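You operate a simulated robot arm through the tools that you are given. There is no shell and no other tool.

You run a simulated robot arm. Do the job below in one go: nothing can be reset, and whatever is moved stays where it is left.

## Task
Empty the small blue tray and brush the dust off the long tray's lip.
Fine: pull the long tray out; tip the small one into the waste hole; use the hand brush; small tray and brush back in their places; long tray slid in again; spill no dust on the counter. Set down upright: hand brush. Where these are worked on the way, their far stop is far enough and under half their travel is too little: long blue tray. What is to be rubbed or washed off counts as gone when no trace of it is left.

The check looks at the end state, three seconds after you hand in, the way a careful person would. Anything else that was tipped, shoved, dropped, spilled or broken makes it a failure.

## Robot
A 7-joint arm with a three-finger gripper, fixed in place. Base frame: the origin is at the foot of the arm, x ahead of it, y to its left, z up. Units: mm, degrees, N and s.
With the tool pointing down near the work surface it reaches from about 120 to 880 mm from the base axis. Its first joint turns from -166.0 to 166.0 degrees. Payload 2.94 kg.
The TCP is the grasp point between the finger pads, 30 mm short of the fingertips. In the tool frame z runs along the fingers and y along their closing line. The gripper opens to 132 mm. The gripper's body begins 107 mm behind the TCP.
Orientation is that of the tool frame in the base frame, as [roll, pitch, yaw] about the fixed x, y, z axes, in that order (R = Rz(yaw) Ry(pitch) Rx(roll)). With the fingers straight down and closing along the base's y, the tool's x points along the base's -x, its y along +y and its z along -z.

## Interface
- The arm moves only by the tool jog_arm. Its argument "deltas" is a list of rows, each a list of 6 numbers: the shift along the base's x, y, z in cm, then the turn, a rotation vector about the base's x, y, z in degrees. In form: [[x, y, z, rx, ry, rz], ...]. A call has 1 to 20 rows; each row shifts and turns the commanded pose from where the row before left it. "gripper" is the gripper command, from -1 (shut) to 1 (fully open), values between in proportion, set as the call begins (left out, the last holds). A row lasts 0.2 s, in which the tool goes at most 50 mm and 8.6 degrees; a call with a longer step from one row to the next is refused whole, and so is a gripper value outside its range. A pose out of reach is approached as far as the arm can. The call stops where the force on the tool passes 90 N (or 10 N more than at its start, if that is more) or the arm is blocked; 0.2 s more then pass. The fingers move at their own pace and stop on an object; they squeeze with about 41 N. The grip force told is the motor's: it shows also when the fingers shut on nothing. Time passes only in rows, and 0.2 s behind the last, so rows that do not move let the fingers close. The reply holds the time, the measured pose of the TCP, the force on the tool along the base axes, the opening and the grip force, in the units named above and with some noise, with the torque about the TCP (base axes, N m) and any sound that the robot's microphone picked up.
- Cameras (640 x 400 px; columns grow to the right, rows downward): "scene" is fixed at [220.5, -649.9, 1645.3]; the picture's right is [0.70, -0.72, 0.00], its down [-0.44, -0.43, -0.79] and it looks along [0.56, 0.55, -0.62] (base axes); focal length 325 px, centre (320, 200). "wrist" rides on the gripper at [72, 3, -144] in the tool frame; the picture's right is [-0.04, 1.00, 0.00], its down [-0.88, -0.04, -0.48] and it looks along [-0.47, -0.02, 0.88] (tool axes); focal length 256 px, centre (320, 200). There is no depth. A picture from a camera that has moved, and an enlarged one, comes with that camera's place and axes in the base frame and with its lens.
- snapshot(camera): a new picture of that camera. It takes no simulated time.
- lift_body(by): slides the trunk up (or, below 0, down) by that many mm; the arm rides with it, the base frame stays. It gives what a move gives, with no picture.
- close_up(camera, box): a new picture of the part [left, top, right, bottom] of that camera's present view, enlarged. It takes no simulated time.
- hand_in(): hands the job in; it is judged then, once.

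Places have to be worked out from the pictures, the camera data and where the tool is seen. Open the gripper and draw the arm clear of the work before you hand the job in, unless the task says otherwise.

The tools are called after "Request:" as name(argument=value, ...) on one line, values as JSON. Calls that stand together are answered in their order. jog_arm: Moves the arm, as the interface text tells. Its arguments: {"type":"object","properties":{"deltas":{"type":"array"},"gripper":{"type":"number"}},"required":["deltas"]} The other tools are called the same way: lift_body (by) slides the trunk up or down; snapshot (camera) takes a picture; close_up (camera, box) takes an enlarged picture of a part of a camera's view; hand_in () hands the job in.

At the start:

```text
time_s: 0.0
tcp_pos: [632.7, -208.0, 1229.4]
orientation: [-180.0, 0.0, -180.0]
force: [-0.7, 0.1, -0.1]
torque: [0.0, -0.01, 0.0]
width: 132.3
finger_force: 0.0
trunk travel left (down, up): [-300.0, 240.0]
```

scene: 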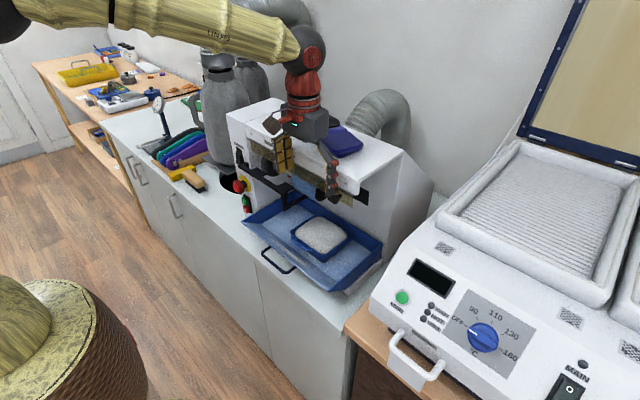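
wrist: 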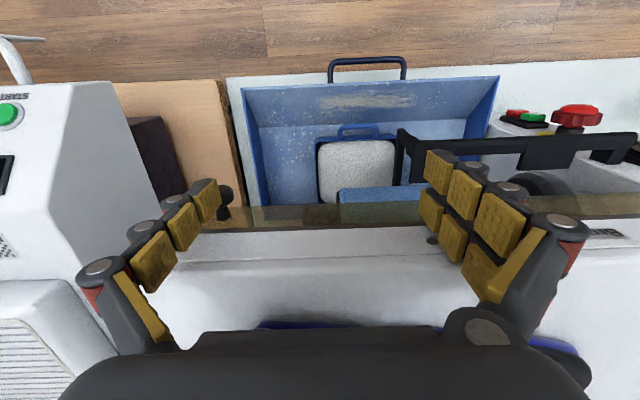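

I'll start by looking closer at the machine, the trays and the brush.

Request:
close_up(camera="scene", box=[220, 90, 420, 300])

Request:
close_up(camera="scene", box=[90, 40, 260, 230])

Request:
close_up(camera="wrist", box=[220, 40, 640, 300])

Request:
close_up(camera="scene", box=[20, 30, 230, 160])

```text
1.90 times, centred on (320, 195) of scene
camera zoom: at [220.5, -649.9, 1645.3], right [0.7, -0.72, 0.0], down [-0.44, -0.43, -0.79], along [0.56, 0.55, -0.62], focal length 618 px, centre (320, 210)
```

zoom: 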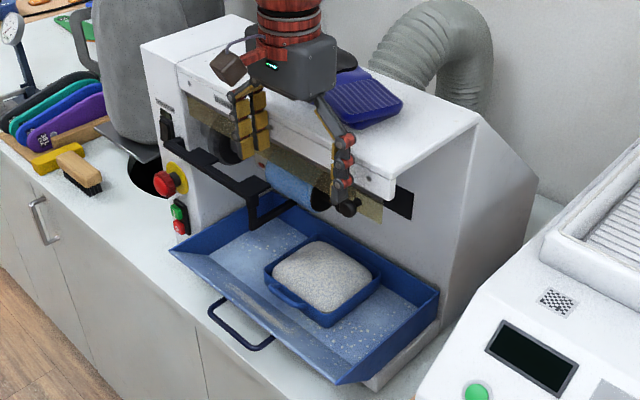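

```text
2.11 times, centred on (175, 135) of scene
camera zoom: at [220.5, -649.9, 1645.3], right [0.7, -0.72, 0.0], down [-0.44, -0.43, -0.79], along [0.56, 0.55, -0.62], focal length 683 px, centre (625, 337)
```

zoom: 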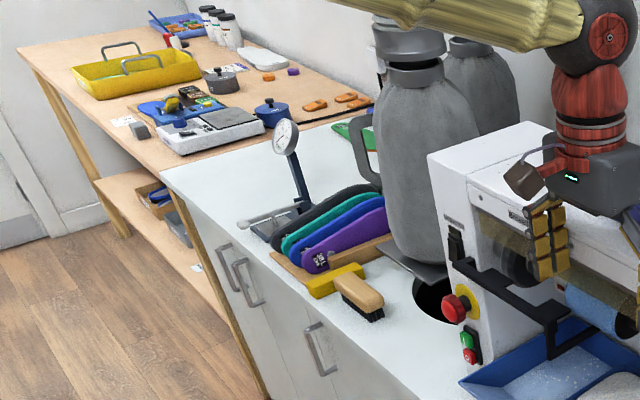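

```text
1.52 times, centred on (430, 170) of wrist
camera zoom: at [561.5, -205.0, 1371.3], right [0.04, 1.0, 0.0], down [0.88, -0.04, 0.48], along [0.47, -0.02, -0.88], focal length 390 px, centre (152, 246)
```

zoom: 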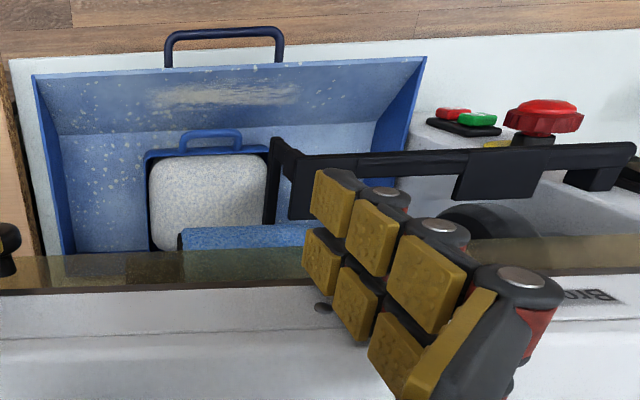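

```text
3.05 times, centred on (125, 95) of scene
camera zoom: at [220.5, -649.9, 1645.3], right [0.7, -0.72, 0.0], down [-0.44, -0.43, -0.79], along [0.56, 0.55, -0.62], focal length 989 px, centre (914, 520)
```

zoom: 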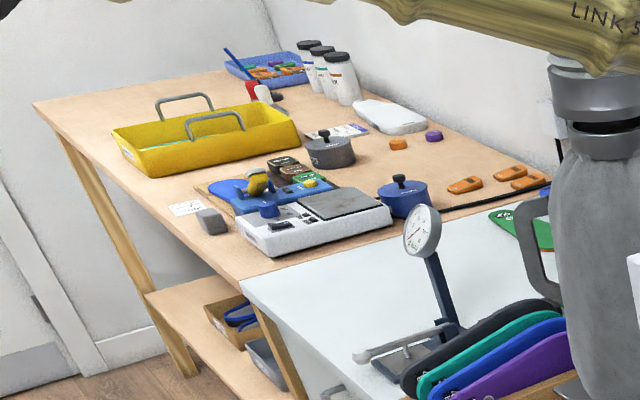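

The tray's handle looks to be near (560,-138,950), with the hole around (730,360). I'll back the arm up to get better views.

Request:
jog_arm(deltas=[[-4, 0, 0, 0, 0, 0], [-4, 0, 0, 0, 0, 0], [-4, 0, 0, 0, 0, 0], [-4, 0, 0, 0, 0, 0], [-4, 2, 0, 0, 0, 0], [-4, 2, 0, 0, 0, 0]], gripper=-0.5)

Request:
snapshot(camera="wrist")

Request:
snapshot(camera="scene")

```text
time_s: 1.4
tcp_pos: [391.6, -166.5, 1228.4]
orientation: [-180.0, 0.1, -180.0]
force: [-0.8, -0.3, 1.2]
torque: [-0.03, -0.04, 0.01]
width: 33.1
finger_force: 0.2
trunk travel left (down, up): [-300.0, 240.0]
```

```text
taken
camera wrist: at [319.1, -164.6, 1372.3], right [0.04, 1.0, 0.0], down [0.88, -0.04, 0.48], along [0.48, -0.02, -0.88], focal length 256 px, centre (320, 200)
```

wrist: 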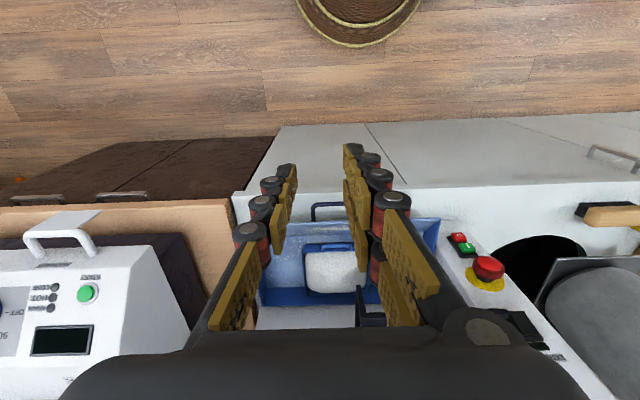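

```text
taken
```

scene: 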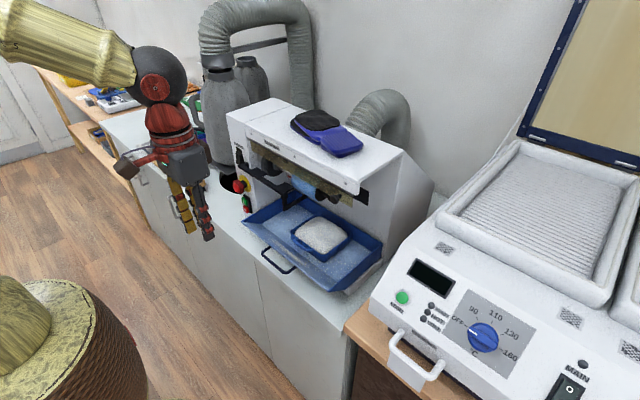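

The machine is now clear of the arm, so I'll take enlarged views of it, the hole and the brush.

Request:
close_up(camera="scene", box=[230, 170, 400, 300])

Request:
close_up(camera="scene", box=[210, 90, 420, 220])

Request:
close_up(camera="wrist", box=[420, 170, 640, 340])

Request:
close_up(camera="wrist", box=[240, 190, 460, 330])

```text
3.08 times, centred on (315, 235) of scene
camera zoom: at [220.5, -649.9, 1645.3], right [0.7, -0.72, 0.0], down [-0.44, -0.43, -0.79], along [0.56, 0.55, -0.62], focal length 999 px, centre (335, 92)
```

zoom: 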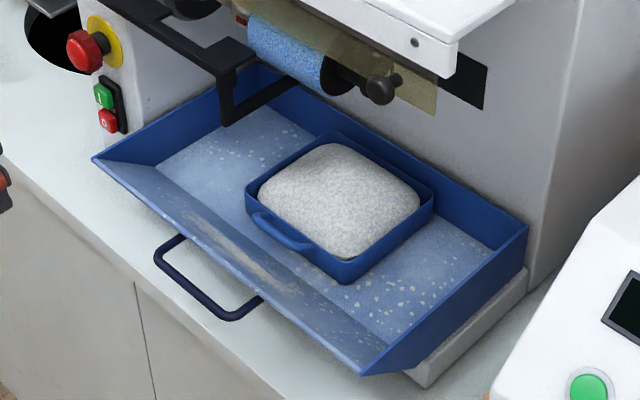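

```text
3.05 times, centred on (315, 155) of scene
camera zoom: at [220.5, -649.9, 1645.3], right [0.7, -0.72, 0.0], down [-0.44, -0.43, -0.79], along [0.56, 0.55, -0.62], focal length 989 px, centre (335, 337)
```

zoom: 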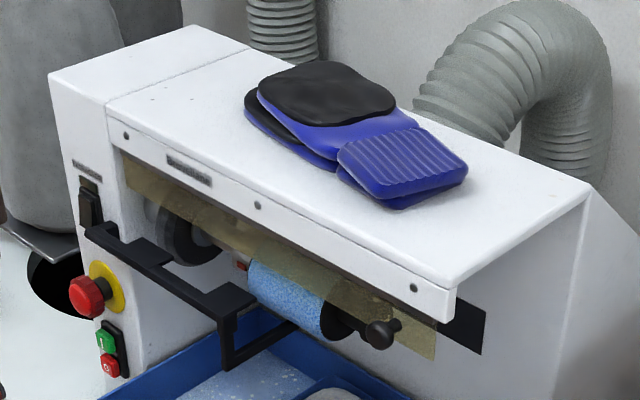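

```text
2.35 times, centred on (530, 255) of wrist
camera zoom: at [319.1, -164.6, 1372.3], right [0.04, 1.0, 0.0], down [0.88, -0.04, 0.48], along [0.48, -0.02, -0.88], focal length 602 px, centre (-174, 71)
```

zoom: 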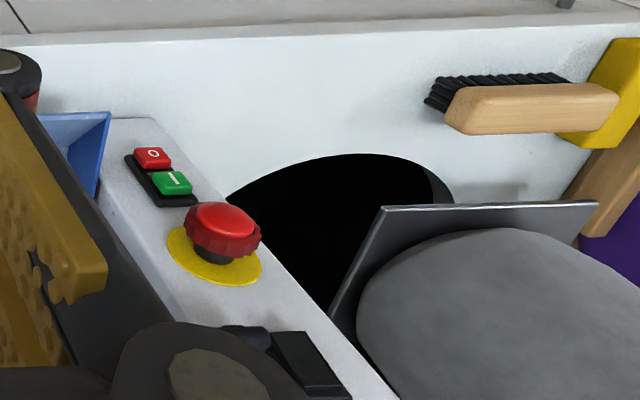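

```text
2.86 times, centred on (350, 260) of wrist
camera zoom: at [319.1, -164.6, 1372.3], right [0.04, 1.0, 0.0], down [0.88, -0.04, 0.48], along [0.48, -0.02, -0.88], focal length 731 px, centre (234, 29)
```

zoom: 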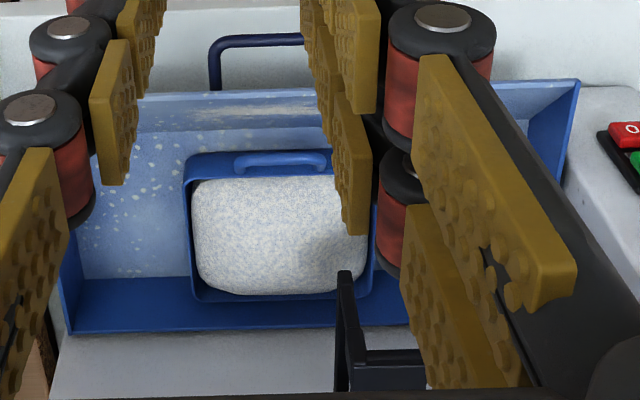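

I'll open the gripper and move to a spot where the tray shows between the fingers, so I can measure it from several places.

Request:
jog_arm(deltas=[[3, 1, 0, 0, 0, 0], [3, 1, 0, 0, 0, 0], [0, 0, 0, 0, 0, 0], [0, 0, 0, 0, 0, 0]], gripper=1)

Request:
close_up(camera="wrist", box=[200, 100, 440, 300])

Request:
snapshot(camera="wrist")

```text
time_s: 2.4
tcp_pos: [452.0, -146.5, 1229.0]
orientation: [-180.0, 0.0, -179.8]
force: [0.4, -0.2, -0.6]
torque: [-0.03, -0.01, -0.03]
width: 103.9
finger_force: 0.1
trunk travel left (down, up): [-300.0, 240.0]
```

```text
2.00 times, centred on (320, 200) of wrist
camera zoom: at [380.4, -145.5, 1370.3], right [0.04, 1.0, 0.0], down [0.88, -0.04, 0.48], along [0.48, -0.02, -0.88], focal length 512 px, centre (320, 200)
```

zoom: 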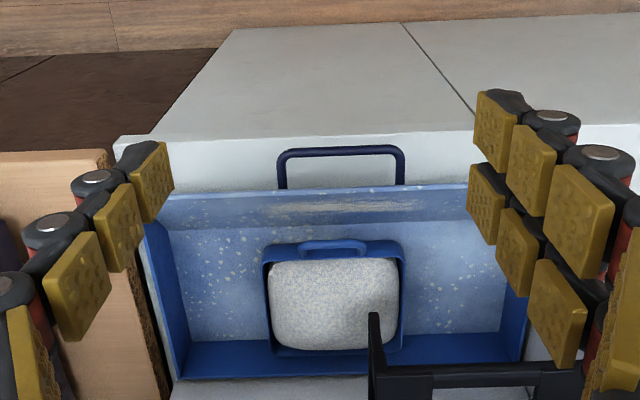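

```text
taken
camera wrist: at [380.4, -145.5, 1370.3], right [0.04, 1.0, 0.0], down [0.88, -0.04, 0.48], along [0.48, -0.02, -0.88], focal length 256 px, centre (320, 200)
```

wrist: 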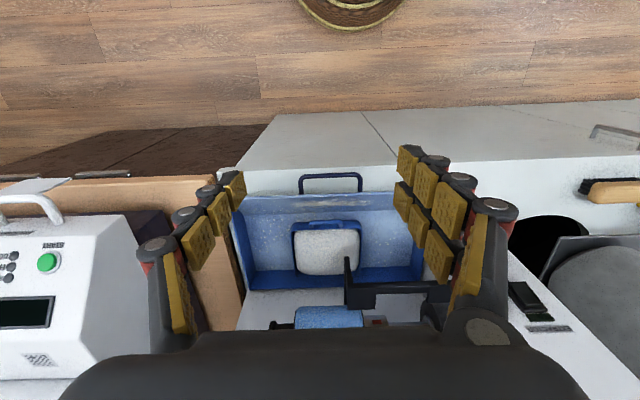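

The readings put the long tray's handle bar along y at about (561, -134, 942). I'll yaw the tool 90° and tilt it 30° so it can grip that bar from the front and above.

Request:
jog_arm(deltas=[[-0.5, 0.1, -0.8, 0, 0, 8.2], [-0.5, 0.1, -0.8, 0, 0, 8.2], [-0.5, 0.1, -0.8, 0, 0, 8.2], [-0.5, 0.1, -0.8, 0, 0, 8.2], [-0.5, 0.1, -0.8, 0, 0, 8.2], [-0.5, 0.1, -0.8, 0, 0, 8.2], [-0.5, 0.1, -0.8, 0, 0, 8.2], [-0.5, 0.1, -0.8, 0, 0, 8.2], [-0.5, 0.1, -0.8, 0, 0, 8.2], [-0.5, 0.1, -0.8, 0, 0, 8.2], [-0.5, 0.1, -0.8, 0, 0, 8.0], [0.5, 0, -1, 0, -7.5, 0], [0.5, 0, -1, 0, -7.5, 0], [0.5, 0, -1, 0, -7.5, 0], [0.5, 0, -1, 0, -7.5, 0]], gripper=-0.6)

Request:
snapshot(camera="wrist")

Request:
snapshot(camera="scene")

```text
time_s: 5.6
tcp_pos: [419.7, -136.6, 1102.0]
orientation: [-149.9, -0.1, -90.0]
force: [0.8, -0.1, -0.3]
torque: [-0.03, 0.0, -0.02]
width: 26.6
finger_force: 0.1
trunk travel left (down, up): [-300.0, 240.0]
```

```text
taken
camera wrist: at [343.8, -209.6, 1222.6], right [-0.86, 0.04, -0.5], down [-0.21, 0.88, 0.43], along [0.46, 0.47, -0.75], focal length 256 px, centre (320, 200)
```

wrist: 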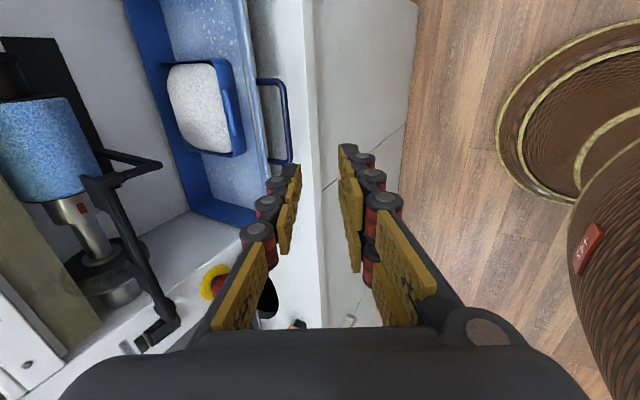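

```text
taken
```

scene: 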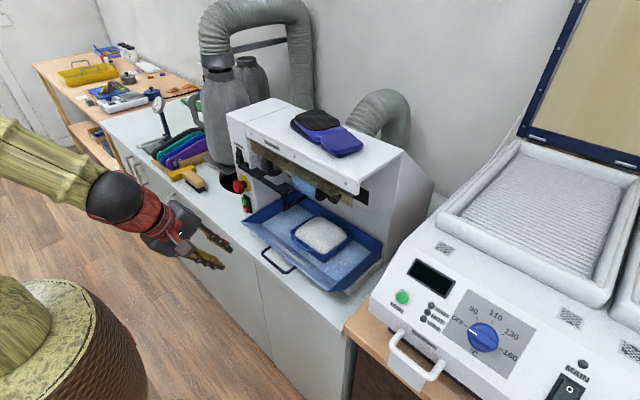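

The pose is right and a second view agrees on the bar's place. I'll move to a standoff along the approach axis and check.

Request:
jog_arm(deltas=[[2.7, 0.05, -1.87, 0, 0, 0], [2.7, 0.05, -1.87, 0, 0, 0], [2.7, 0.05, -1.87, 0, 0, 0], [1.0, 0, -1.73, 0, 0, 0], [1.0, 0, -1.73, 0, 0, 0]], gripper=-0.6)

Request:
snapshot(camera="wrist")

Request:
close_up(camera="scene", box=[180, 180, 400, 310])

```text
time_s: 6.8
tcp_pos: [519.9, -135.5, 1010.9]
orientation: [-150.0, 0.1, -89.9]
force: [-0.4, 0.4, -0.2]
torque: [0.01, 0.01, 0.02]
width: 26.2
finger_force: 0.0
trunk travel left (down, up): [-300.0, 240.0]
```

```text
taken
camera wrist: at [445.1, -208.4, 1132.7], right [-0.86, 0.04, -0.5], down [-0.21, 0.88, 0.43], along [0.46, 0.47, -0.75], focal length 256 px, centre (320, 200)
```

wrist: 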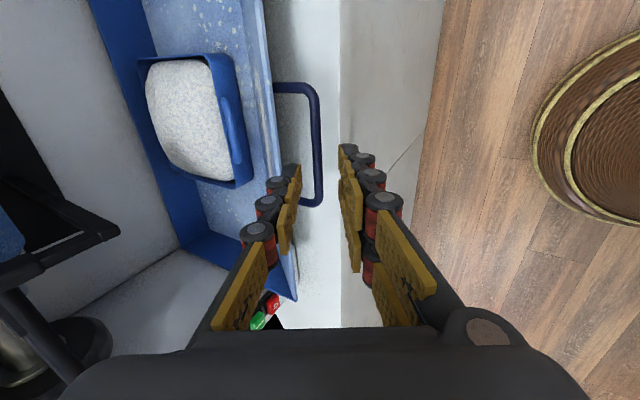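

```text
2.91 times, centred on (290, 245) of scene
camera zoom: at [220.5, -649.9, 1645.3], right [0.7, -0.72, 0.0], down [-0.44, -0.43, -0.79], along [0.56, 0.55, -0.62], focal length 944 px, centre (407, 69)
```

zoom: 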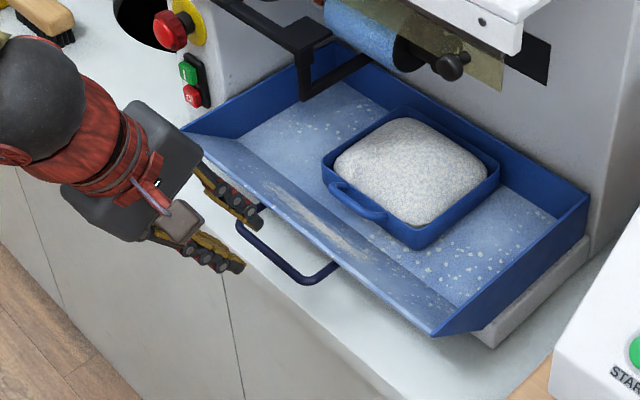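

The bar still measures at x≈562, y −190 to −90, z≈941. I'll go straight down the tool axis onto it.

Request:
jog_arm(deltas=[[1.0, -0.06, -1.73, 0, 0, 0], [1.0, -0.06, -1.73, 0, 0, 0], [1.0, -0.06, -1.73, 0, 0, 0], [0.5, -0.06, -0.87, 0, 0, 0]], gripper=-0.6)

Request:
snapshot(camera="wrist")

Request:
close_up(camera="scene", box=[220, 190, 360, 290])

```text
time_s: 7.8
tcp_pos: [555.2, -137.3, 950.7]
orientation: [-150.0, 0.1, -90.1]
force: [0.0, -0.7, -0.5]
torque: [-0.01, 0.03, 0.04]
width: 26.4
finger_force: 0.1
trunk travel left (down, up): [-300.0, 240.0]
```

```text
taken
camera wrist: at [479.9, -210.6, 1071.0], right [-0.87, 0.04, -0.5], down [-0.2, 0.88, 0.43], along [0.46, 0.48, -0.75], focal length 256 px, centre (320, 200)
```

wrist: 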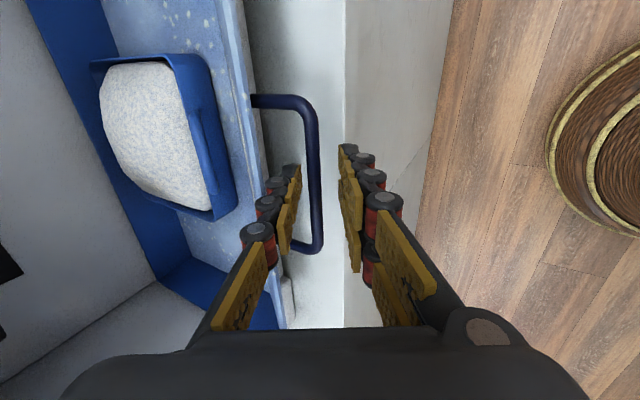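

```text
4.00 times, centred on (290, 240) of scene
camera zoom: at [220.5, -649.9, 1645.3], right [0.7, -0.72, 0.0], down [-0.44, -0.43, -0.79], along [0.56, 0.55, -0.62], focal length 1298 px, centre (440, 40)
```

zoom: 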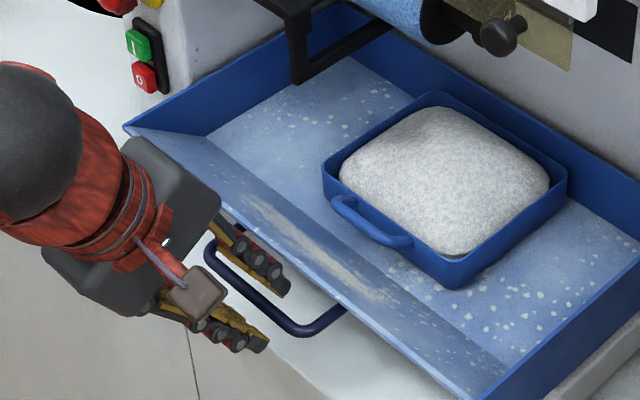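

The bar sits between the fingers, about 10 mm beyond the TCP. I'll advance a little and close.

Request:
jog_arm(deltas=[[0.3, 0, -0.5, 0, 0, 0], [0, 0, 0, 0, 0, 0]], gripper=-0.6)

Request:
jog_arm(deltas=[[0, 0, 0, 0, 0, 0], [0, 0, 0, 0, 0, 0], [0, 0, 0, 0, 0, 0], [0, 0, 0, 0, 0, 0]], gripper=-1)

Request:
snapshot(camera="wrist")

```text
time_s: 8.4
tcp_pos: [558.2, -136.6, 945.3]
orientation: [-149.9, 0.0, -90.0]
force: [0.4, -0.8, 0.0]
torque: [-0.02, 0.0, -0.01]
width: 26.4
finger_force: 0.1
trunk travel left (down, up): [-300.0, 240.0]
```

```text
time_s: 9.4
tcp_pos: [556.9, -138.6, 946.4]
orientation: [-149.9, -0.1, -90.0]
force: [2.2, 0.4, 8.7]
torque: [-0.25, -0.03, 0.49]
width: 7.7
finger_force: 35.4
trunk travel left (down, up): [-300.0, 240.0]
```

```text
taken
camera wrist: at [482.7, -210.4, 1067.1], right [-0.86, 0.04, -0.5], down [-0.21, 0.88, 0.43], along [0.46, 0.47, -0.75], focal length 256 px, centre (320, 200)
```

wrist: 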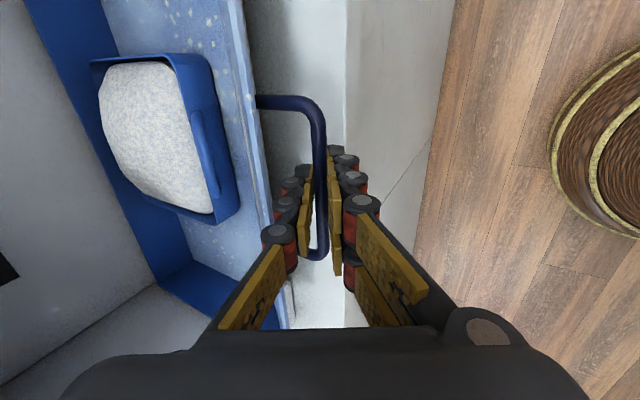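

The bar is gripped (width 7.7 mm, 35 N). I'll pull toward −x gently.

Request:
jog_arm(deltas=[[-0.7, 0, 0, 0, 0, 0], [-1, 0, 0, 0, 0, 0], [-1, 0, 0, 0, 0, 0], [-1, 0, 0, 0, 0, 0], [-1, 0, 0, 0, 0, 0], [-1, 0, 0, 0, 0, 0]])

Request:
close_up(camera="scene", box=[180, 170, 400, 310])

```text
time_s: 10.8
tcp_pos: [500.0, -136.4, 945.7]
orientation: [-149.8, 0.0, -90.0]
force: [-0.5, -0.9, 15.7]
torque: [-0.25, -0.05, 0.58]
width: 7.9
finger_force: 35.5
trunk travel left (down, up): [-300.0, 240.0]
```

```text
2.86 times, centred on (290, 240) of scene
camera zoom: at [220.5, -649.9, 1645.3], right [0.7, -0.72, 0.0], down [-0.44, -0.43, -0.79], along [0.56, 0.55, -0.62], focal length 927 px, centre (406, 86)
```

zoom: 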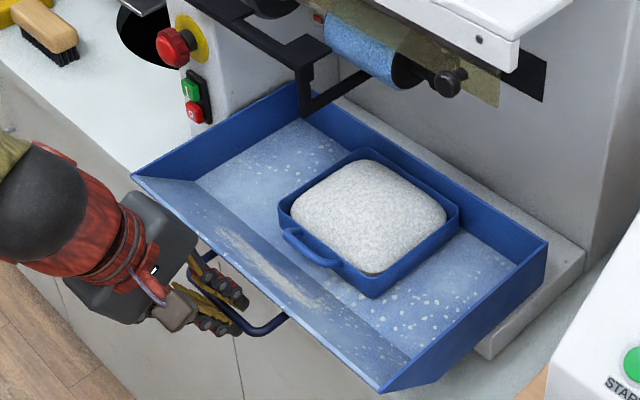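

It slides cleanly, with small forces. I'll pull on toward the stop.

Request:
jog_arm(deltas=[[-1, 0, 0, 0, 0, 0], [-1, 0, 0, 0, 0, 0], [-1, 0, 0, 0, 0, 0], [-1, 0, 0, 0, 0, 0], [-1, 0, 0, 0, 0, 0]])

Request:
close_up(camera="scene", box=[180, 170, 400, 310])

```text
time_s: 12.0
tcp_pos: [449.3, -137.9, 946.1]
orientation: [-150.8, 0.1, -90.2]
force: [-1.2, -15.6, -19.8]
torque: [-1.17, 0.02, 0.19]
width: 7.6
finger_force: 35.6
out of reach, approached as far as the arm can: row 4, 5
trunk travel left (down, up): [-300.0, 240.0]
```

```text
2.86 times, centred on (290, 240) of scene
camera zoom: at [220.5, -649.9, 1645.3], right [0.7, -0.72, 0.0], down [-0.44, -0.43, -0.79], along [0.56, 0.55, -0.62], focal length 927 px, centre (406, 86)
```

zoom: 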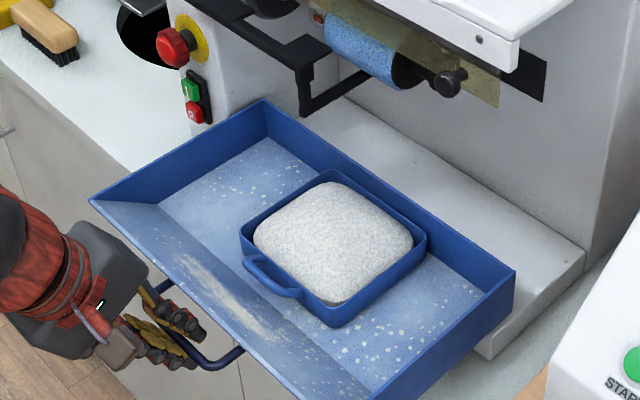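

The arm runs out of reach at this tilt. I'll ease back slightly and bring the tool more upright around the round bar, then go on pulling.

Request:
jog_arm(deltas=[[0.3, 0, 0, 0, 0, 0], [0, 0, 0, 0, 5, 0], [0, 0, 0, 0, 5, 0], [0, 0, 0, 0, 5, 0], [0, 0, 0, 0, 5, 0]])

```text
time_s: 13.2
tcp_pos: [456.3, -136.2, 950.3]
orientation: [-170.2, 0.0, -89.9]
force: [0.9, -2.5, -18.7]
torque: [-0.3, 0.03, 0.54]
width: 8.0
finger_force: 36.0
trunk travel left (down, up): [-300.0, 240.0]
```

The tool is now nearly upright and reachable, with a slight upward strain on the bar. I'll relax 4 mm down and resume pulling.

Request:
jog_arm(deltas=[[0, 0, -0.3, 0, 0, 0], [-1, 0, 0, 0, 0, 0], [-1, 0, 0, 0, 0, 0], [-1, 0, 0, 0, 0, 0]])

Request:
close_up(camera="scene", box=[180, 170, 400, 310])

```text
time_s: 14.2
tcp_pos: [424.7, -135.5, 950.3]
orientation: [-169.7, -0.1, -90.0]
force: [-0.1, 7.8, 26.7]
torque: [0.46, -0.03, 0.82]
width: 7.8
finger_force: 35.9
trunk travel left (down, up): [-300.0, 240.0]
```

```text
2.86 times, centred on (290, 240) of scene
camera zoom: at [220.5, -649.9, 1645.3], right [0.7, -0.72, 0.0], down [-0.44, -0.43, -0.79], along [0.56, 0.55, -0.62], focal length 927 px, centre (406, 86)
```

zoom: 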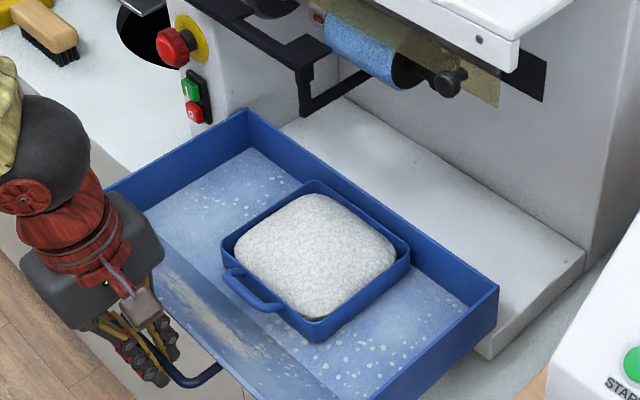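

It keeps sliding. I'll ease up slightly in z and keep pulling until it stops.

Request:
jog_arm(deltas=[[0, 0, 0.18, 0, 0, 0], [-1, 0, 0, 0, 0, 0], [-1, 0, 0, 0, 0, 0], [-1, 0, 0, 0, 0, 0]])

Request:
close_up(camera="scene", box=[180, 170, 400, 310])

```text
time_s: 15.2
tcp_pos: [419.2, -142.5, 958.3]
orientation: [-167.8, -1.1, -90.1]
force: [54.4, 17.8, -4.2]
torque: [-0.16, -0.93, 0.32]
width: 8.5
finger_force: 36.1
trunk travel left (down, up): [-300.0, 240.0]
stopped in row 4: the force on the tool passed its limit at 94 N (the readings are from after the stop); the commanded pose is now the measured one
```

```text
2.86 times, centred on (290, 240) of scene
camera zoom: at [220.5, -649.9, 1645.3], right [0.7, -0.72, 0.0], down [-0.44, -0.43, -0.79], along [0.56, 0.55, -0.62], focal length 927 px, centre (406, 86)
```

zoom: 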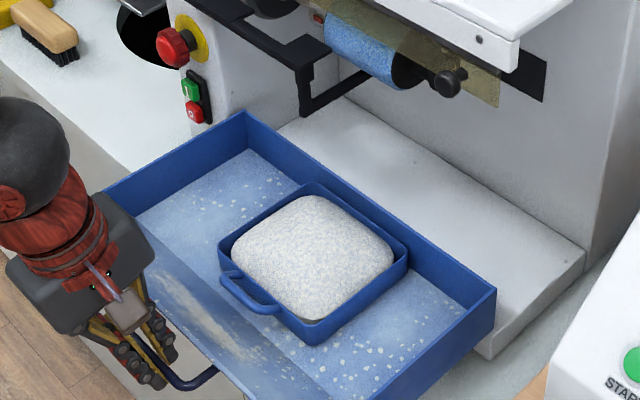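

The far stop is reached (bar moved about 140 mm). I'll relax, open, and retreat along the tool axis.

Request:
jog_arm(deltas=[[0.2, 0, 0, 0, 0, 0], [0, 0, 0, 0, 0, 0]])

Request:
jog_arm(deltas=[[0, 0, 0, 0, 0, 0], [0, 0, 0, 0, 0, 0], [-0.3, 0, 1.4, 0, 0, 0], [-0.5, 0, 2.4, 0, 0, 0], [-0.8, 0, 4, 0, 0, 0], [-0.8, 0, 4, 0, 0, 0]], gripper=-0.6)

Request:
snapshot(camera="scene")

Request:
snapshot(camera="wrist")

```text
time_s: 15.8
tcp_pos: [419.9, -142.8, 959.9]
orientation: [-167.9, -1.1, -90.1]
force: [42.9, 8.6, 31.4]
torque: [0.09, -0.94, 0.54]
width: 8.3
finger_force: 36.4
trunk travel left (down, up): [-300.0, 240.0]
```

```text
time_s: 17.2
tcp_pos: [385.5, -140.2, 1071.9]
orientation: [-168.7, -0.5, -90.1]
force: [-0.3, 0.0, 0.4]
torque: [0.01, -0.01, 0.02]
width: 26.4
finger_force: 0.0
trunk travel left (down, up): [-300.0, 240.0]
```

```text
taken
```

scene: 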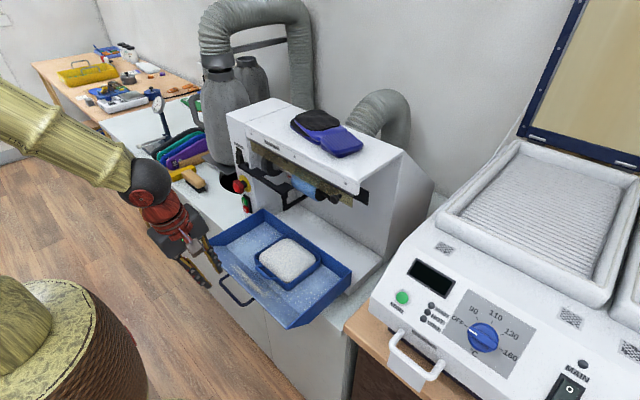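

```text
taken
camera wrist: at [354.8, -211.2, 1212.4], right [-0.98, 0.04, -0.2], down [-0.05, 0.88, 0.46], along [0.19, 0.47, -0.86], focal length 256 px, centre (320, 200)
```

wrist: 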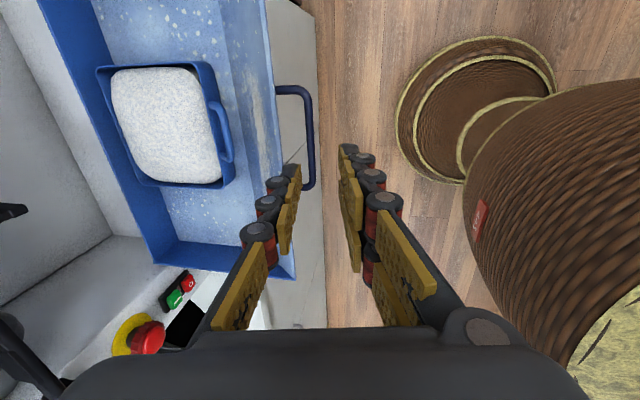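

The long tray is out. Next I'll restore the upright pose and travel over to look at the hole and brush area.

Request:
jog_arm(deltas=[[0, 0, 4, 0, 5.6, 0], [0, 0, 4, 0, 5.7, 0], [0, 3, 4, 0, 0, -8.2], [0, 4, 3, 0, 0, -8.2], [1, 4, 0, 0, 0, -8.2], [1, 4, 0, 0, 0, -8.2], [1, 4, 0, 0, 0, -8.2], [1, 4, 0, 0, 0, -8.2], [1, 4, 0, 0, 0, -8.2], [1, 4, 0, 0, 0, -8.2], [1, 4, 0, 0, 0, -8.2], [1, 4, 0, 0, 0, -8.2], [1, 3, 0, 0, 0, -8.0]], gripper=1)

Request:
snapshot(camera="wrist")

Request:
snapshot(camera="scene")

```text
time_s: 20.0
tcp_pos: [479.5, 280.3, 1223.6]
orientation: [-179.9, -0.7, -180.0]
force: [0.7, -0.5, 0.2]
torque: [0.0, 0.01, -0.03]
width: 131.8
finger_force: 0.1
trunk travel left (down, up): [-300.0, 240.0]
```

```text
taken
camera wrist: at [408.4, 282.5, 1365.6], right [0.04, 1.0, 0.0], down [0.88, -0.04, 0.47], along [0.46, -0.02, -0.89], focal length 256 px, centre (320, 200)
```

wrist: 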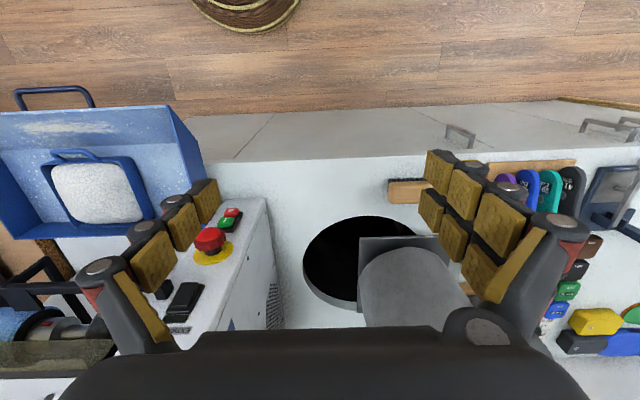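

```text
taken
```

scene: 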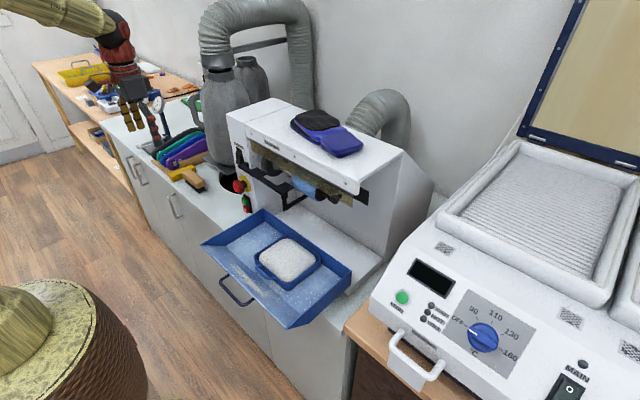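

The machine is a tall box (left wall y≈160, front x≈645). The hole's open area lies roughly at x 700–920, y 225–350, with the collector behind it. I'll enlarge this view, then go and measure the small tray.

Request:
close_up(camera="wrist", box=[0, 80, 200, 240])

Request:
close_up(camera="wrist", box=[240, 170, 460, 340])

Request:
jog_arm(deltas=[[-1, -5, 0, 0, 0, 0], [-1, -5, 0, 0, 0, 0], [-1, -5, 0, 0, 0, 0], [-1, -5, 0, 0, 0, 0], [-1, -5, 0, 0, 0, 0], [-1, -5, -2, 0, 0, 0], [-1, -5, -2, 0, 0, 0], [-1, -5, -3, 0, 0, 0], [0, -1, -3, 0, 0, 0]])

Request:
close_up(camera="wrist", box=[160, 80, 480, 300])

```text
2.50 times, centred on (100, 160) of wrist
camera zoom: at [408.4, 282.5, 1365.6], right [0.04, 1.0, 0.0], down [0.88, -0.04, 0.47], along [0.46, -0.02, -0.89], focal length 640 px, centre (870, 300)
```

zoom: 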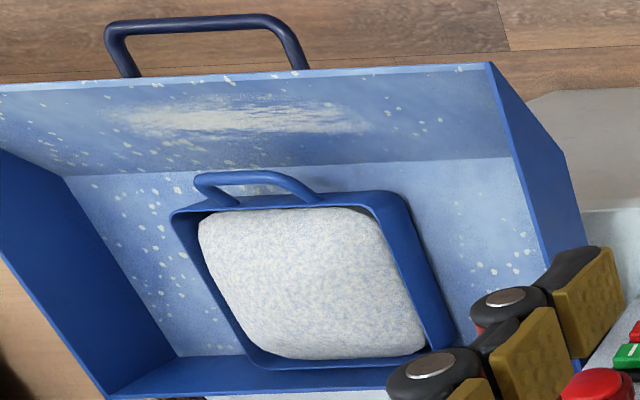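

```text
2.35 times, centred on (350, 255) of wrist
camera zoom: at [408.4, 282.5, 1365.6], right [0.04, 1.0, 0.0], down [0.88, -0.04, 0.47], along [0.46, -0.02, -0.89], focal length 602 px, centre (249, 71)
```

zoom: 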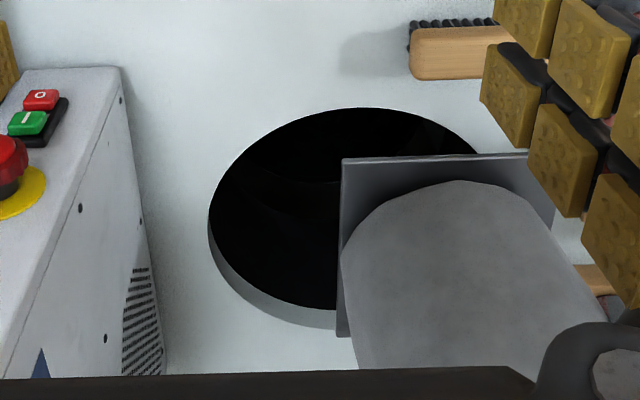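

```text
refused: row 1 steps farther than a row can; nothing moved
```

```text
1.82 times, centred on (320, 190) of wrist
camera zoom: at [408.4, 282.5, 1365.6], right [0.04, 1.0, 0.0], down [0.88, -0.04, 0.47], along [0.46, -0.02, -0.89], focal length 465 px, centre (320, 218)
```

zoom: 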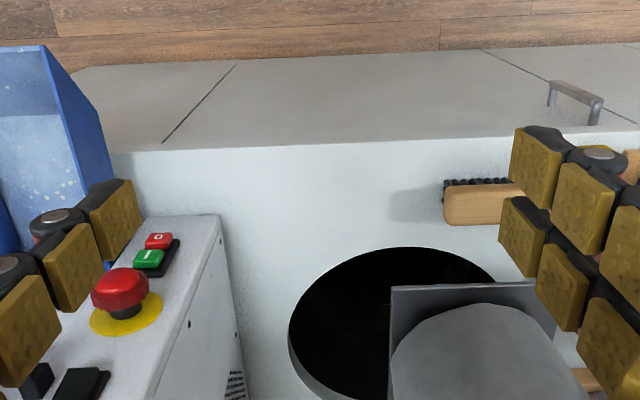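

That move was refused because a row was too long. I'll use shorter rows to get back above the tray.

Request:
jog_arm(deltas=[[-1, -4.5, 0, 0, 0, 0], [-1, -4.5, 0, 0, 0, 0], [-1, -4.5, 0, 0, 0, 0], [-1, -4.5, 0, 0, 0, 0], [-1, -4.5, 0, 0, 0, 0], [-1, -4.5, 0, 0, 0, 0], [0, -4.5, 0, 0, 0, 0], [0, -4.5, -1, 0, 0, 0], [0, -4.5, -1, 0, 0, 0]])

Request:
close_up(camera="wrist", box=[180, 60, 460, 300])

Request:
close_up(camera="scene", box=[190, 190, 370, 340])

```text
time_s: 22.0
tcp_pos: [418.5, -127.1, 1204.5]
orientation: [179.9, -0.7, -180.0]
force: [-0.1, 0.0, -0.6]
torque: [0.04, 0.0, -0.01]
width: 131.8
finger_force: 0.0
trunk travel left (down, up): [-300.0, 240.0]
```

```text
1.67 times, centred on (320, 180) of wrist
camera zoom: at [347.6, -124.5, 1346.7], right [0.04, 1.0, 0.0], down [0.88, -0.04, 0.47], along [0.47, -0.02, -0.89], focal length 427 px, centre (320, 233)
```

zoom: 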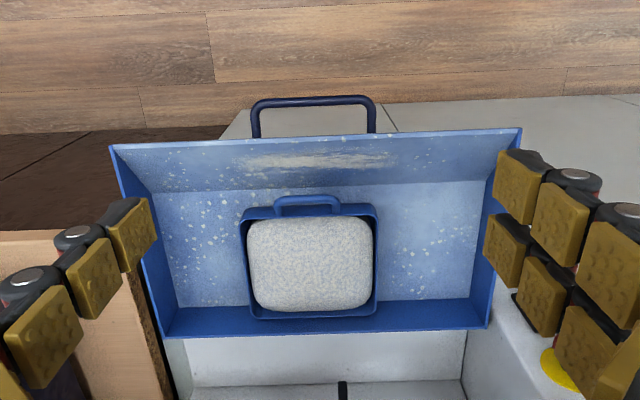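

```text
2.67 times, centred on (280, 265) of scene
camera zoom: at [220.5, -649.9, 1645.3], right [0.7, -0.72, 0.0], down [-0.44, -0.43, -0.79], along [0.56, 0.55, -0.62], focal length 866 px, centre (427, 27)
```

zoom: 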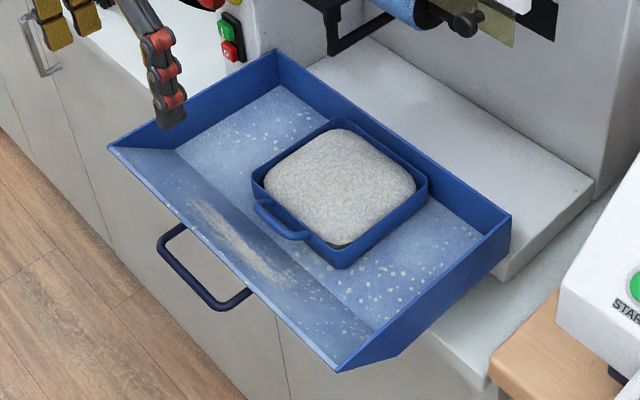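

The small tray's rim looks to be at z≈930, x 538–668, y −218 to −70. My plan is to pinch its −y wall mid-length with a tilted tool, so I'll first get a close aligned view of that wall.

Request:
jog_arm(deltas=[[2, -2.3, -2, 0, -7.5, 0], [2, -2.3, -2, 0, -7.5, 0], [2, -2.3, -2, 0, -7.5, 0], [2, -2.2, -2, 0, -7.0, 0], [0, 0, -2, 0, 0, 0]], gripper=0.4)

Request:
snapshot(camera="wrist")

Request:
close_up(camera="wrist", box=[220, 60, 440, 240])

```text
time_s: 23.2
tcp_pos: [498.5, -216.9, 1105.0]
orientation: [-180.0, 28.8, -180.0]
force: [-0.3, 0.3, 0.6]
torque: [-0.01, 0.01, 0.01]
width: 92.9
finger_force: 0.0
trunk travel left (down, up): [-300.0, 240.0]
```

```text
taken
camera wrist: at [365.1, -214.7, 1193.4], right [0.04, 1.0, 0.02], down [0.54, -0.04, 0.84], along [0.84, -0.02, -0.54], focal length 256 px, centre (320, 200)
```

wrist: 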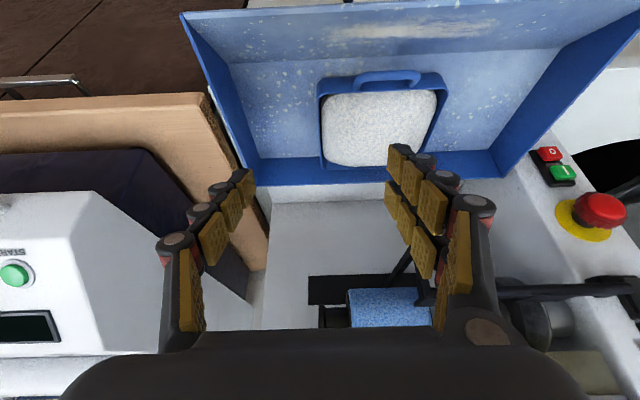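

```text
2.22 times, centred on (330, 150) of wrist
camera zoom: at [365.1, -214.7, 1193.4], right [0.04, 1.0, 0.02], down [0.54, -0.04, 0.84], along [0.84, -0.02, -0.54], focal length 569 px, centre (298, 311)
```

zoom: 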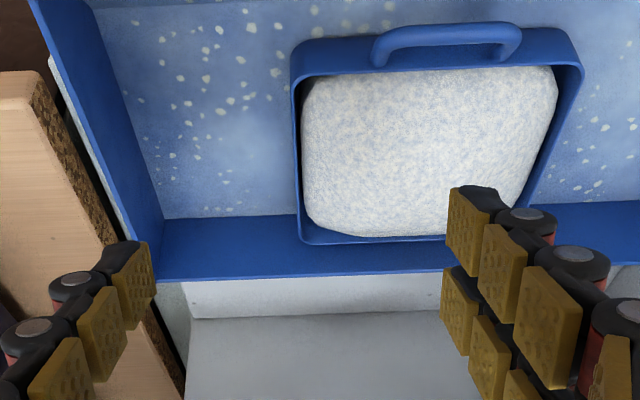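

The −y wall runs along y≈−219 between x≈531 and 676. I'll narrow the opening and approach along the tool axis, stopping just above the rim.

Request:
jog_arm(deltas=[[1.8, -0.03, -3.3, 0, 0, 0], [1.8, -0.03, -3.3, 0, 0, 0], [1.8, -0.03, -3.3, 0, 0, 0], [1.0, 0, -1.8, 0, 0, 0]], gripper=-0.6)

Request:
close_up(camera="wrist", box=[220, 60, 440, 240])

Request:
close_up(camera="scene", box=[220, 210, 360, 310])

```text
time_s: 24.2
tcp_pos: [561.2, -216.6, 987.2]
orientation: [-179.9, 28.9, -179.9]
force: [1.5, -0.4, 1.1]
torque: [-0.01, -0.01, -0.02]
width: 26.2
finger_force: 0.0
trunk travel left (down, up): [-300.0, 240.0]
```

```text
2.22 times, centred on (330, 150) of wrist
camera zoom: at [428.9, -215.0, 1076.9], right [0.04, 1.0, 0.02], down [0.54, -0.04, 0.84], along [0.84, -0.02, -0.54], focal length 569 px, centre (298, 311)
```

zoom: 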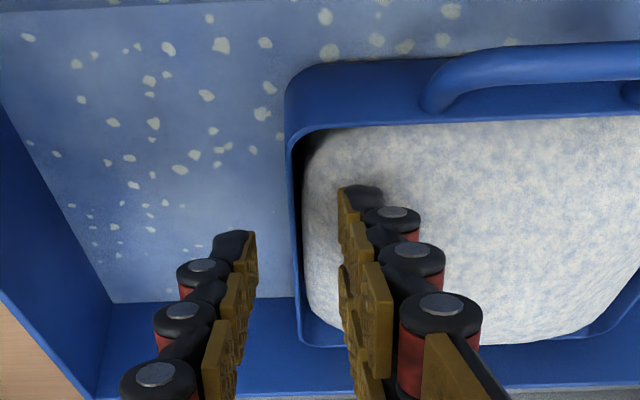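

```text
4.00 times, centred on (290, 260) of scene
camera zoom: at [220.5, -649.9, 1645.3], right [0.7, -0.72, 0.0], down [-0.44, -0.43, -0.79], along [0.56, 0.55, -0.62], focal length 1298 px, centre (440, -40)
```

zoom: 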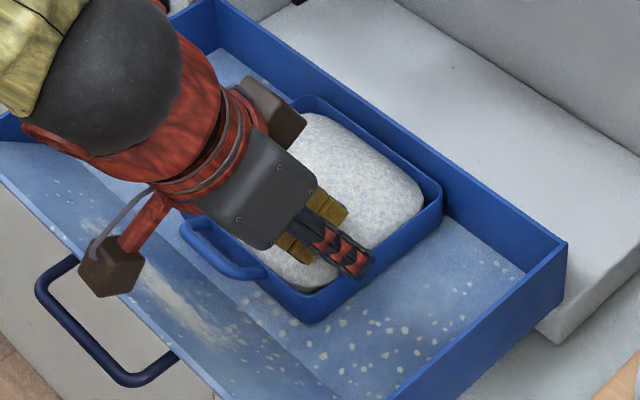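

The fingers straddle the wall evenly. I'll continue down slowly along the tool axis.

Request:
jog_arm(deltas=[[0.82, 0, -1.5, 0, 0, 0], [0.55, 0, -1.0, 0, 0, 0], [0.44, 0, -0.8, 0, 0, 0]])

Request:
close_up(camera="wrist", box=[220, 60, 440, 240])

Request:
close_up(camera="scene", box=[220, 210, 360, 310])

```text
time_s: 25.0
tcp_pos: [578.9, -217.3, 954.4]
orientation: [-180.0, 28.9, -180.0]
force: [0.1, -0.1, 0.4]
torque: [0.01, 0.02, -0.01]
width: 26.2
finger_force: 0.2
trunk travel left (down, up): [-300.0, 240.0]
```

```text
2.22 times, centred on (330, 150) of wrist
camera zoom: at [446.6, -215.6, 1043.1], right [0.04, 1.0, 0.02], down [0.54, -0.04, 0.84], along [0.84, -0.02, -0.54], focal length 569 px, centre (298, 311)
```

zoom: 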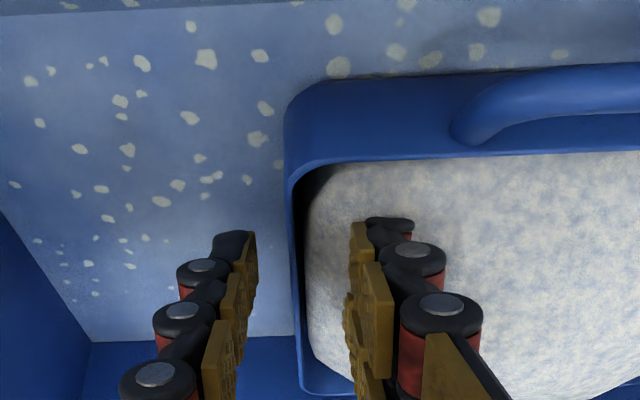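

```text
4.00 times, centred on (290, 260) of scene
camera zoom: at [220.5, -649.9, 1645.3], right [0.7, -0.72, 0.0], down [-0.44, -0.43, -0.79], along [0.56, 0.55, -0.62], focal length 1298 px, centre (440, -40)
```

zoom: 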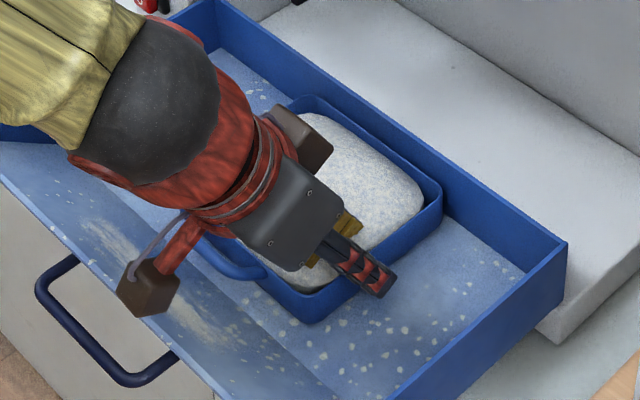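

The inner finger sinks into the powder with no force, so the contents don't resist. I'll keep going down in small steps.

Request:
jog_arm(deltas=[[0.33, -0.05, -0.6, 0, 0, 0], [0.27, -0.05, -0.5, 0, 0, 0], [0.22, 0, -0.4, 0, 0, 0]])

Request:
close_up(camera="wrist", box=[220, 60, 440, 240])

Request:
close_up(camera="scene", box=[260, 220, 330, 280])

```text
time_s: 25.8
tcp_pos: [590.8, -218.4, 949.3]
orientation: [-179.4, 29.8, -179.7]
force: [0.0, 9.0, 62.4]
torque: [1.45, 0.29, 0.38]
width: 28.6
finger_force: 1.2
trunk travel left (down, up): [-300.0, 240.0]
```

```text
2.22 times, centred on (330, 150) of wrist
camera zoom: at [457.0, -216.0, 1035.7], right [0.04, 1.0, 0.01], down [0.53, -0.03, 0.85], along [0.85, -0.02, -0.53], focal length 569 px, centre (298, 311)
```

zoom: 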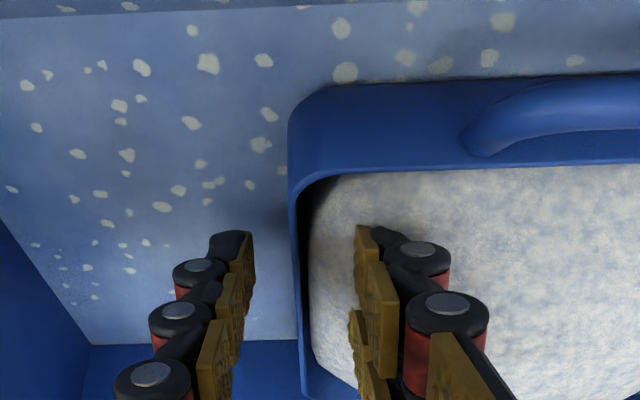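

```text
6.67 times, centred on (295, 250) of scene
camera zoom: at [220.5, -649.9, 1645.3], right [0.7, -0.72, 0.0], down [-0.44, -0.43, -0.79], along [0.56, 0.55, -0.62], focal length 2164 px, centre (487, -133)
```

zoom: 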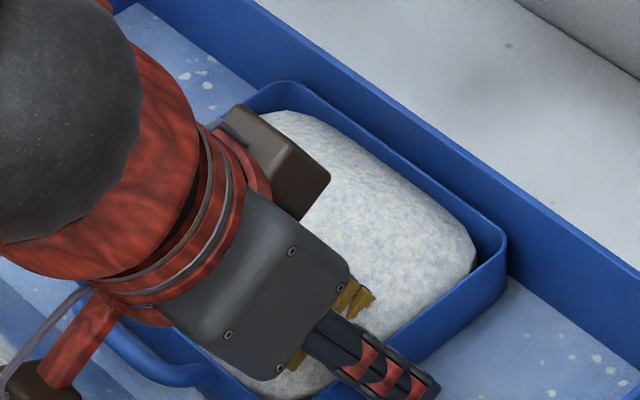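

The inner finger has touched the inside of the tray bottom at a tip height of about 919. I'll back off about a centimetre of command to unload it, then close on the wall.

Request:
jog_arm(deltas=[[-0.2, 0, 0.4, 0, 0, 0], [-0.2, -0.1, 0.4, 0, 0, 0], [0, 0, 0.2, 0, 0, 0]])

Request:
jog_arm(deltas=[[0, 0, 0, 0, 0, 0], [0, 0, 0, 0, 0, 0], [0, 0, 0, 0, 0, 0], [0, 0, 0, 0, 0, 0]], gripper=-1)

Request:
close_up(camera="wrist", box=[220, 60, 440, 240])

```text
time_s: 26.6
tcp_pos: [581.7, -218.7, 949.5]
orientation: [-179.9, 28.9, -179.9]
force: [-0.3, 4.8, 32.6]
torque: [0.76, 0.18, 0.14]
width: 27.4
finger_force: 0.4
trunk travel left (down, up): [-300.0, 240.0]
```

```text
time_s: 27.6
tcp_pos: [581.9, -220.0, 947.1]
orientation: [180.0, 28.7, -180.0]
force: [-0.9, -4.1, 8.2]
torque: [-0.03, -0.47, -0.08]
width: 6.0
finger_force: 31.8
trunk travel left (down, up): [-300.0, 240.0]
```

```text
2.22 times, centred on (330, 150) of wrist
camera zoom: at [449.2, -217.0, 1036.4], right [0.04, 1.0, 0.02], down [0.54, -0.04, 0.84], along [0.84, -0.02, -0.54], focal length 569 px, centre (298, 311)
```

zoom: 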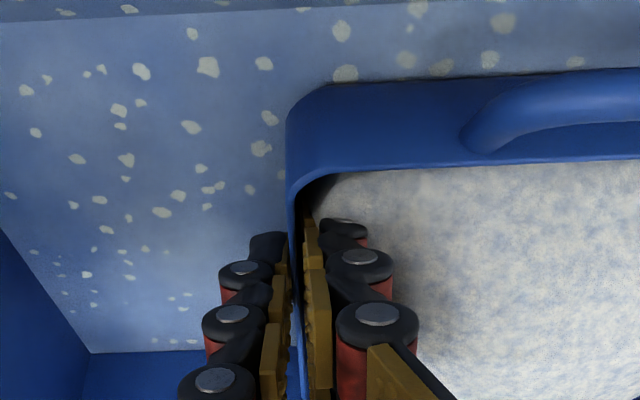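

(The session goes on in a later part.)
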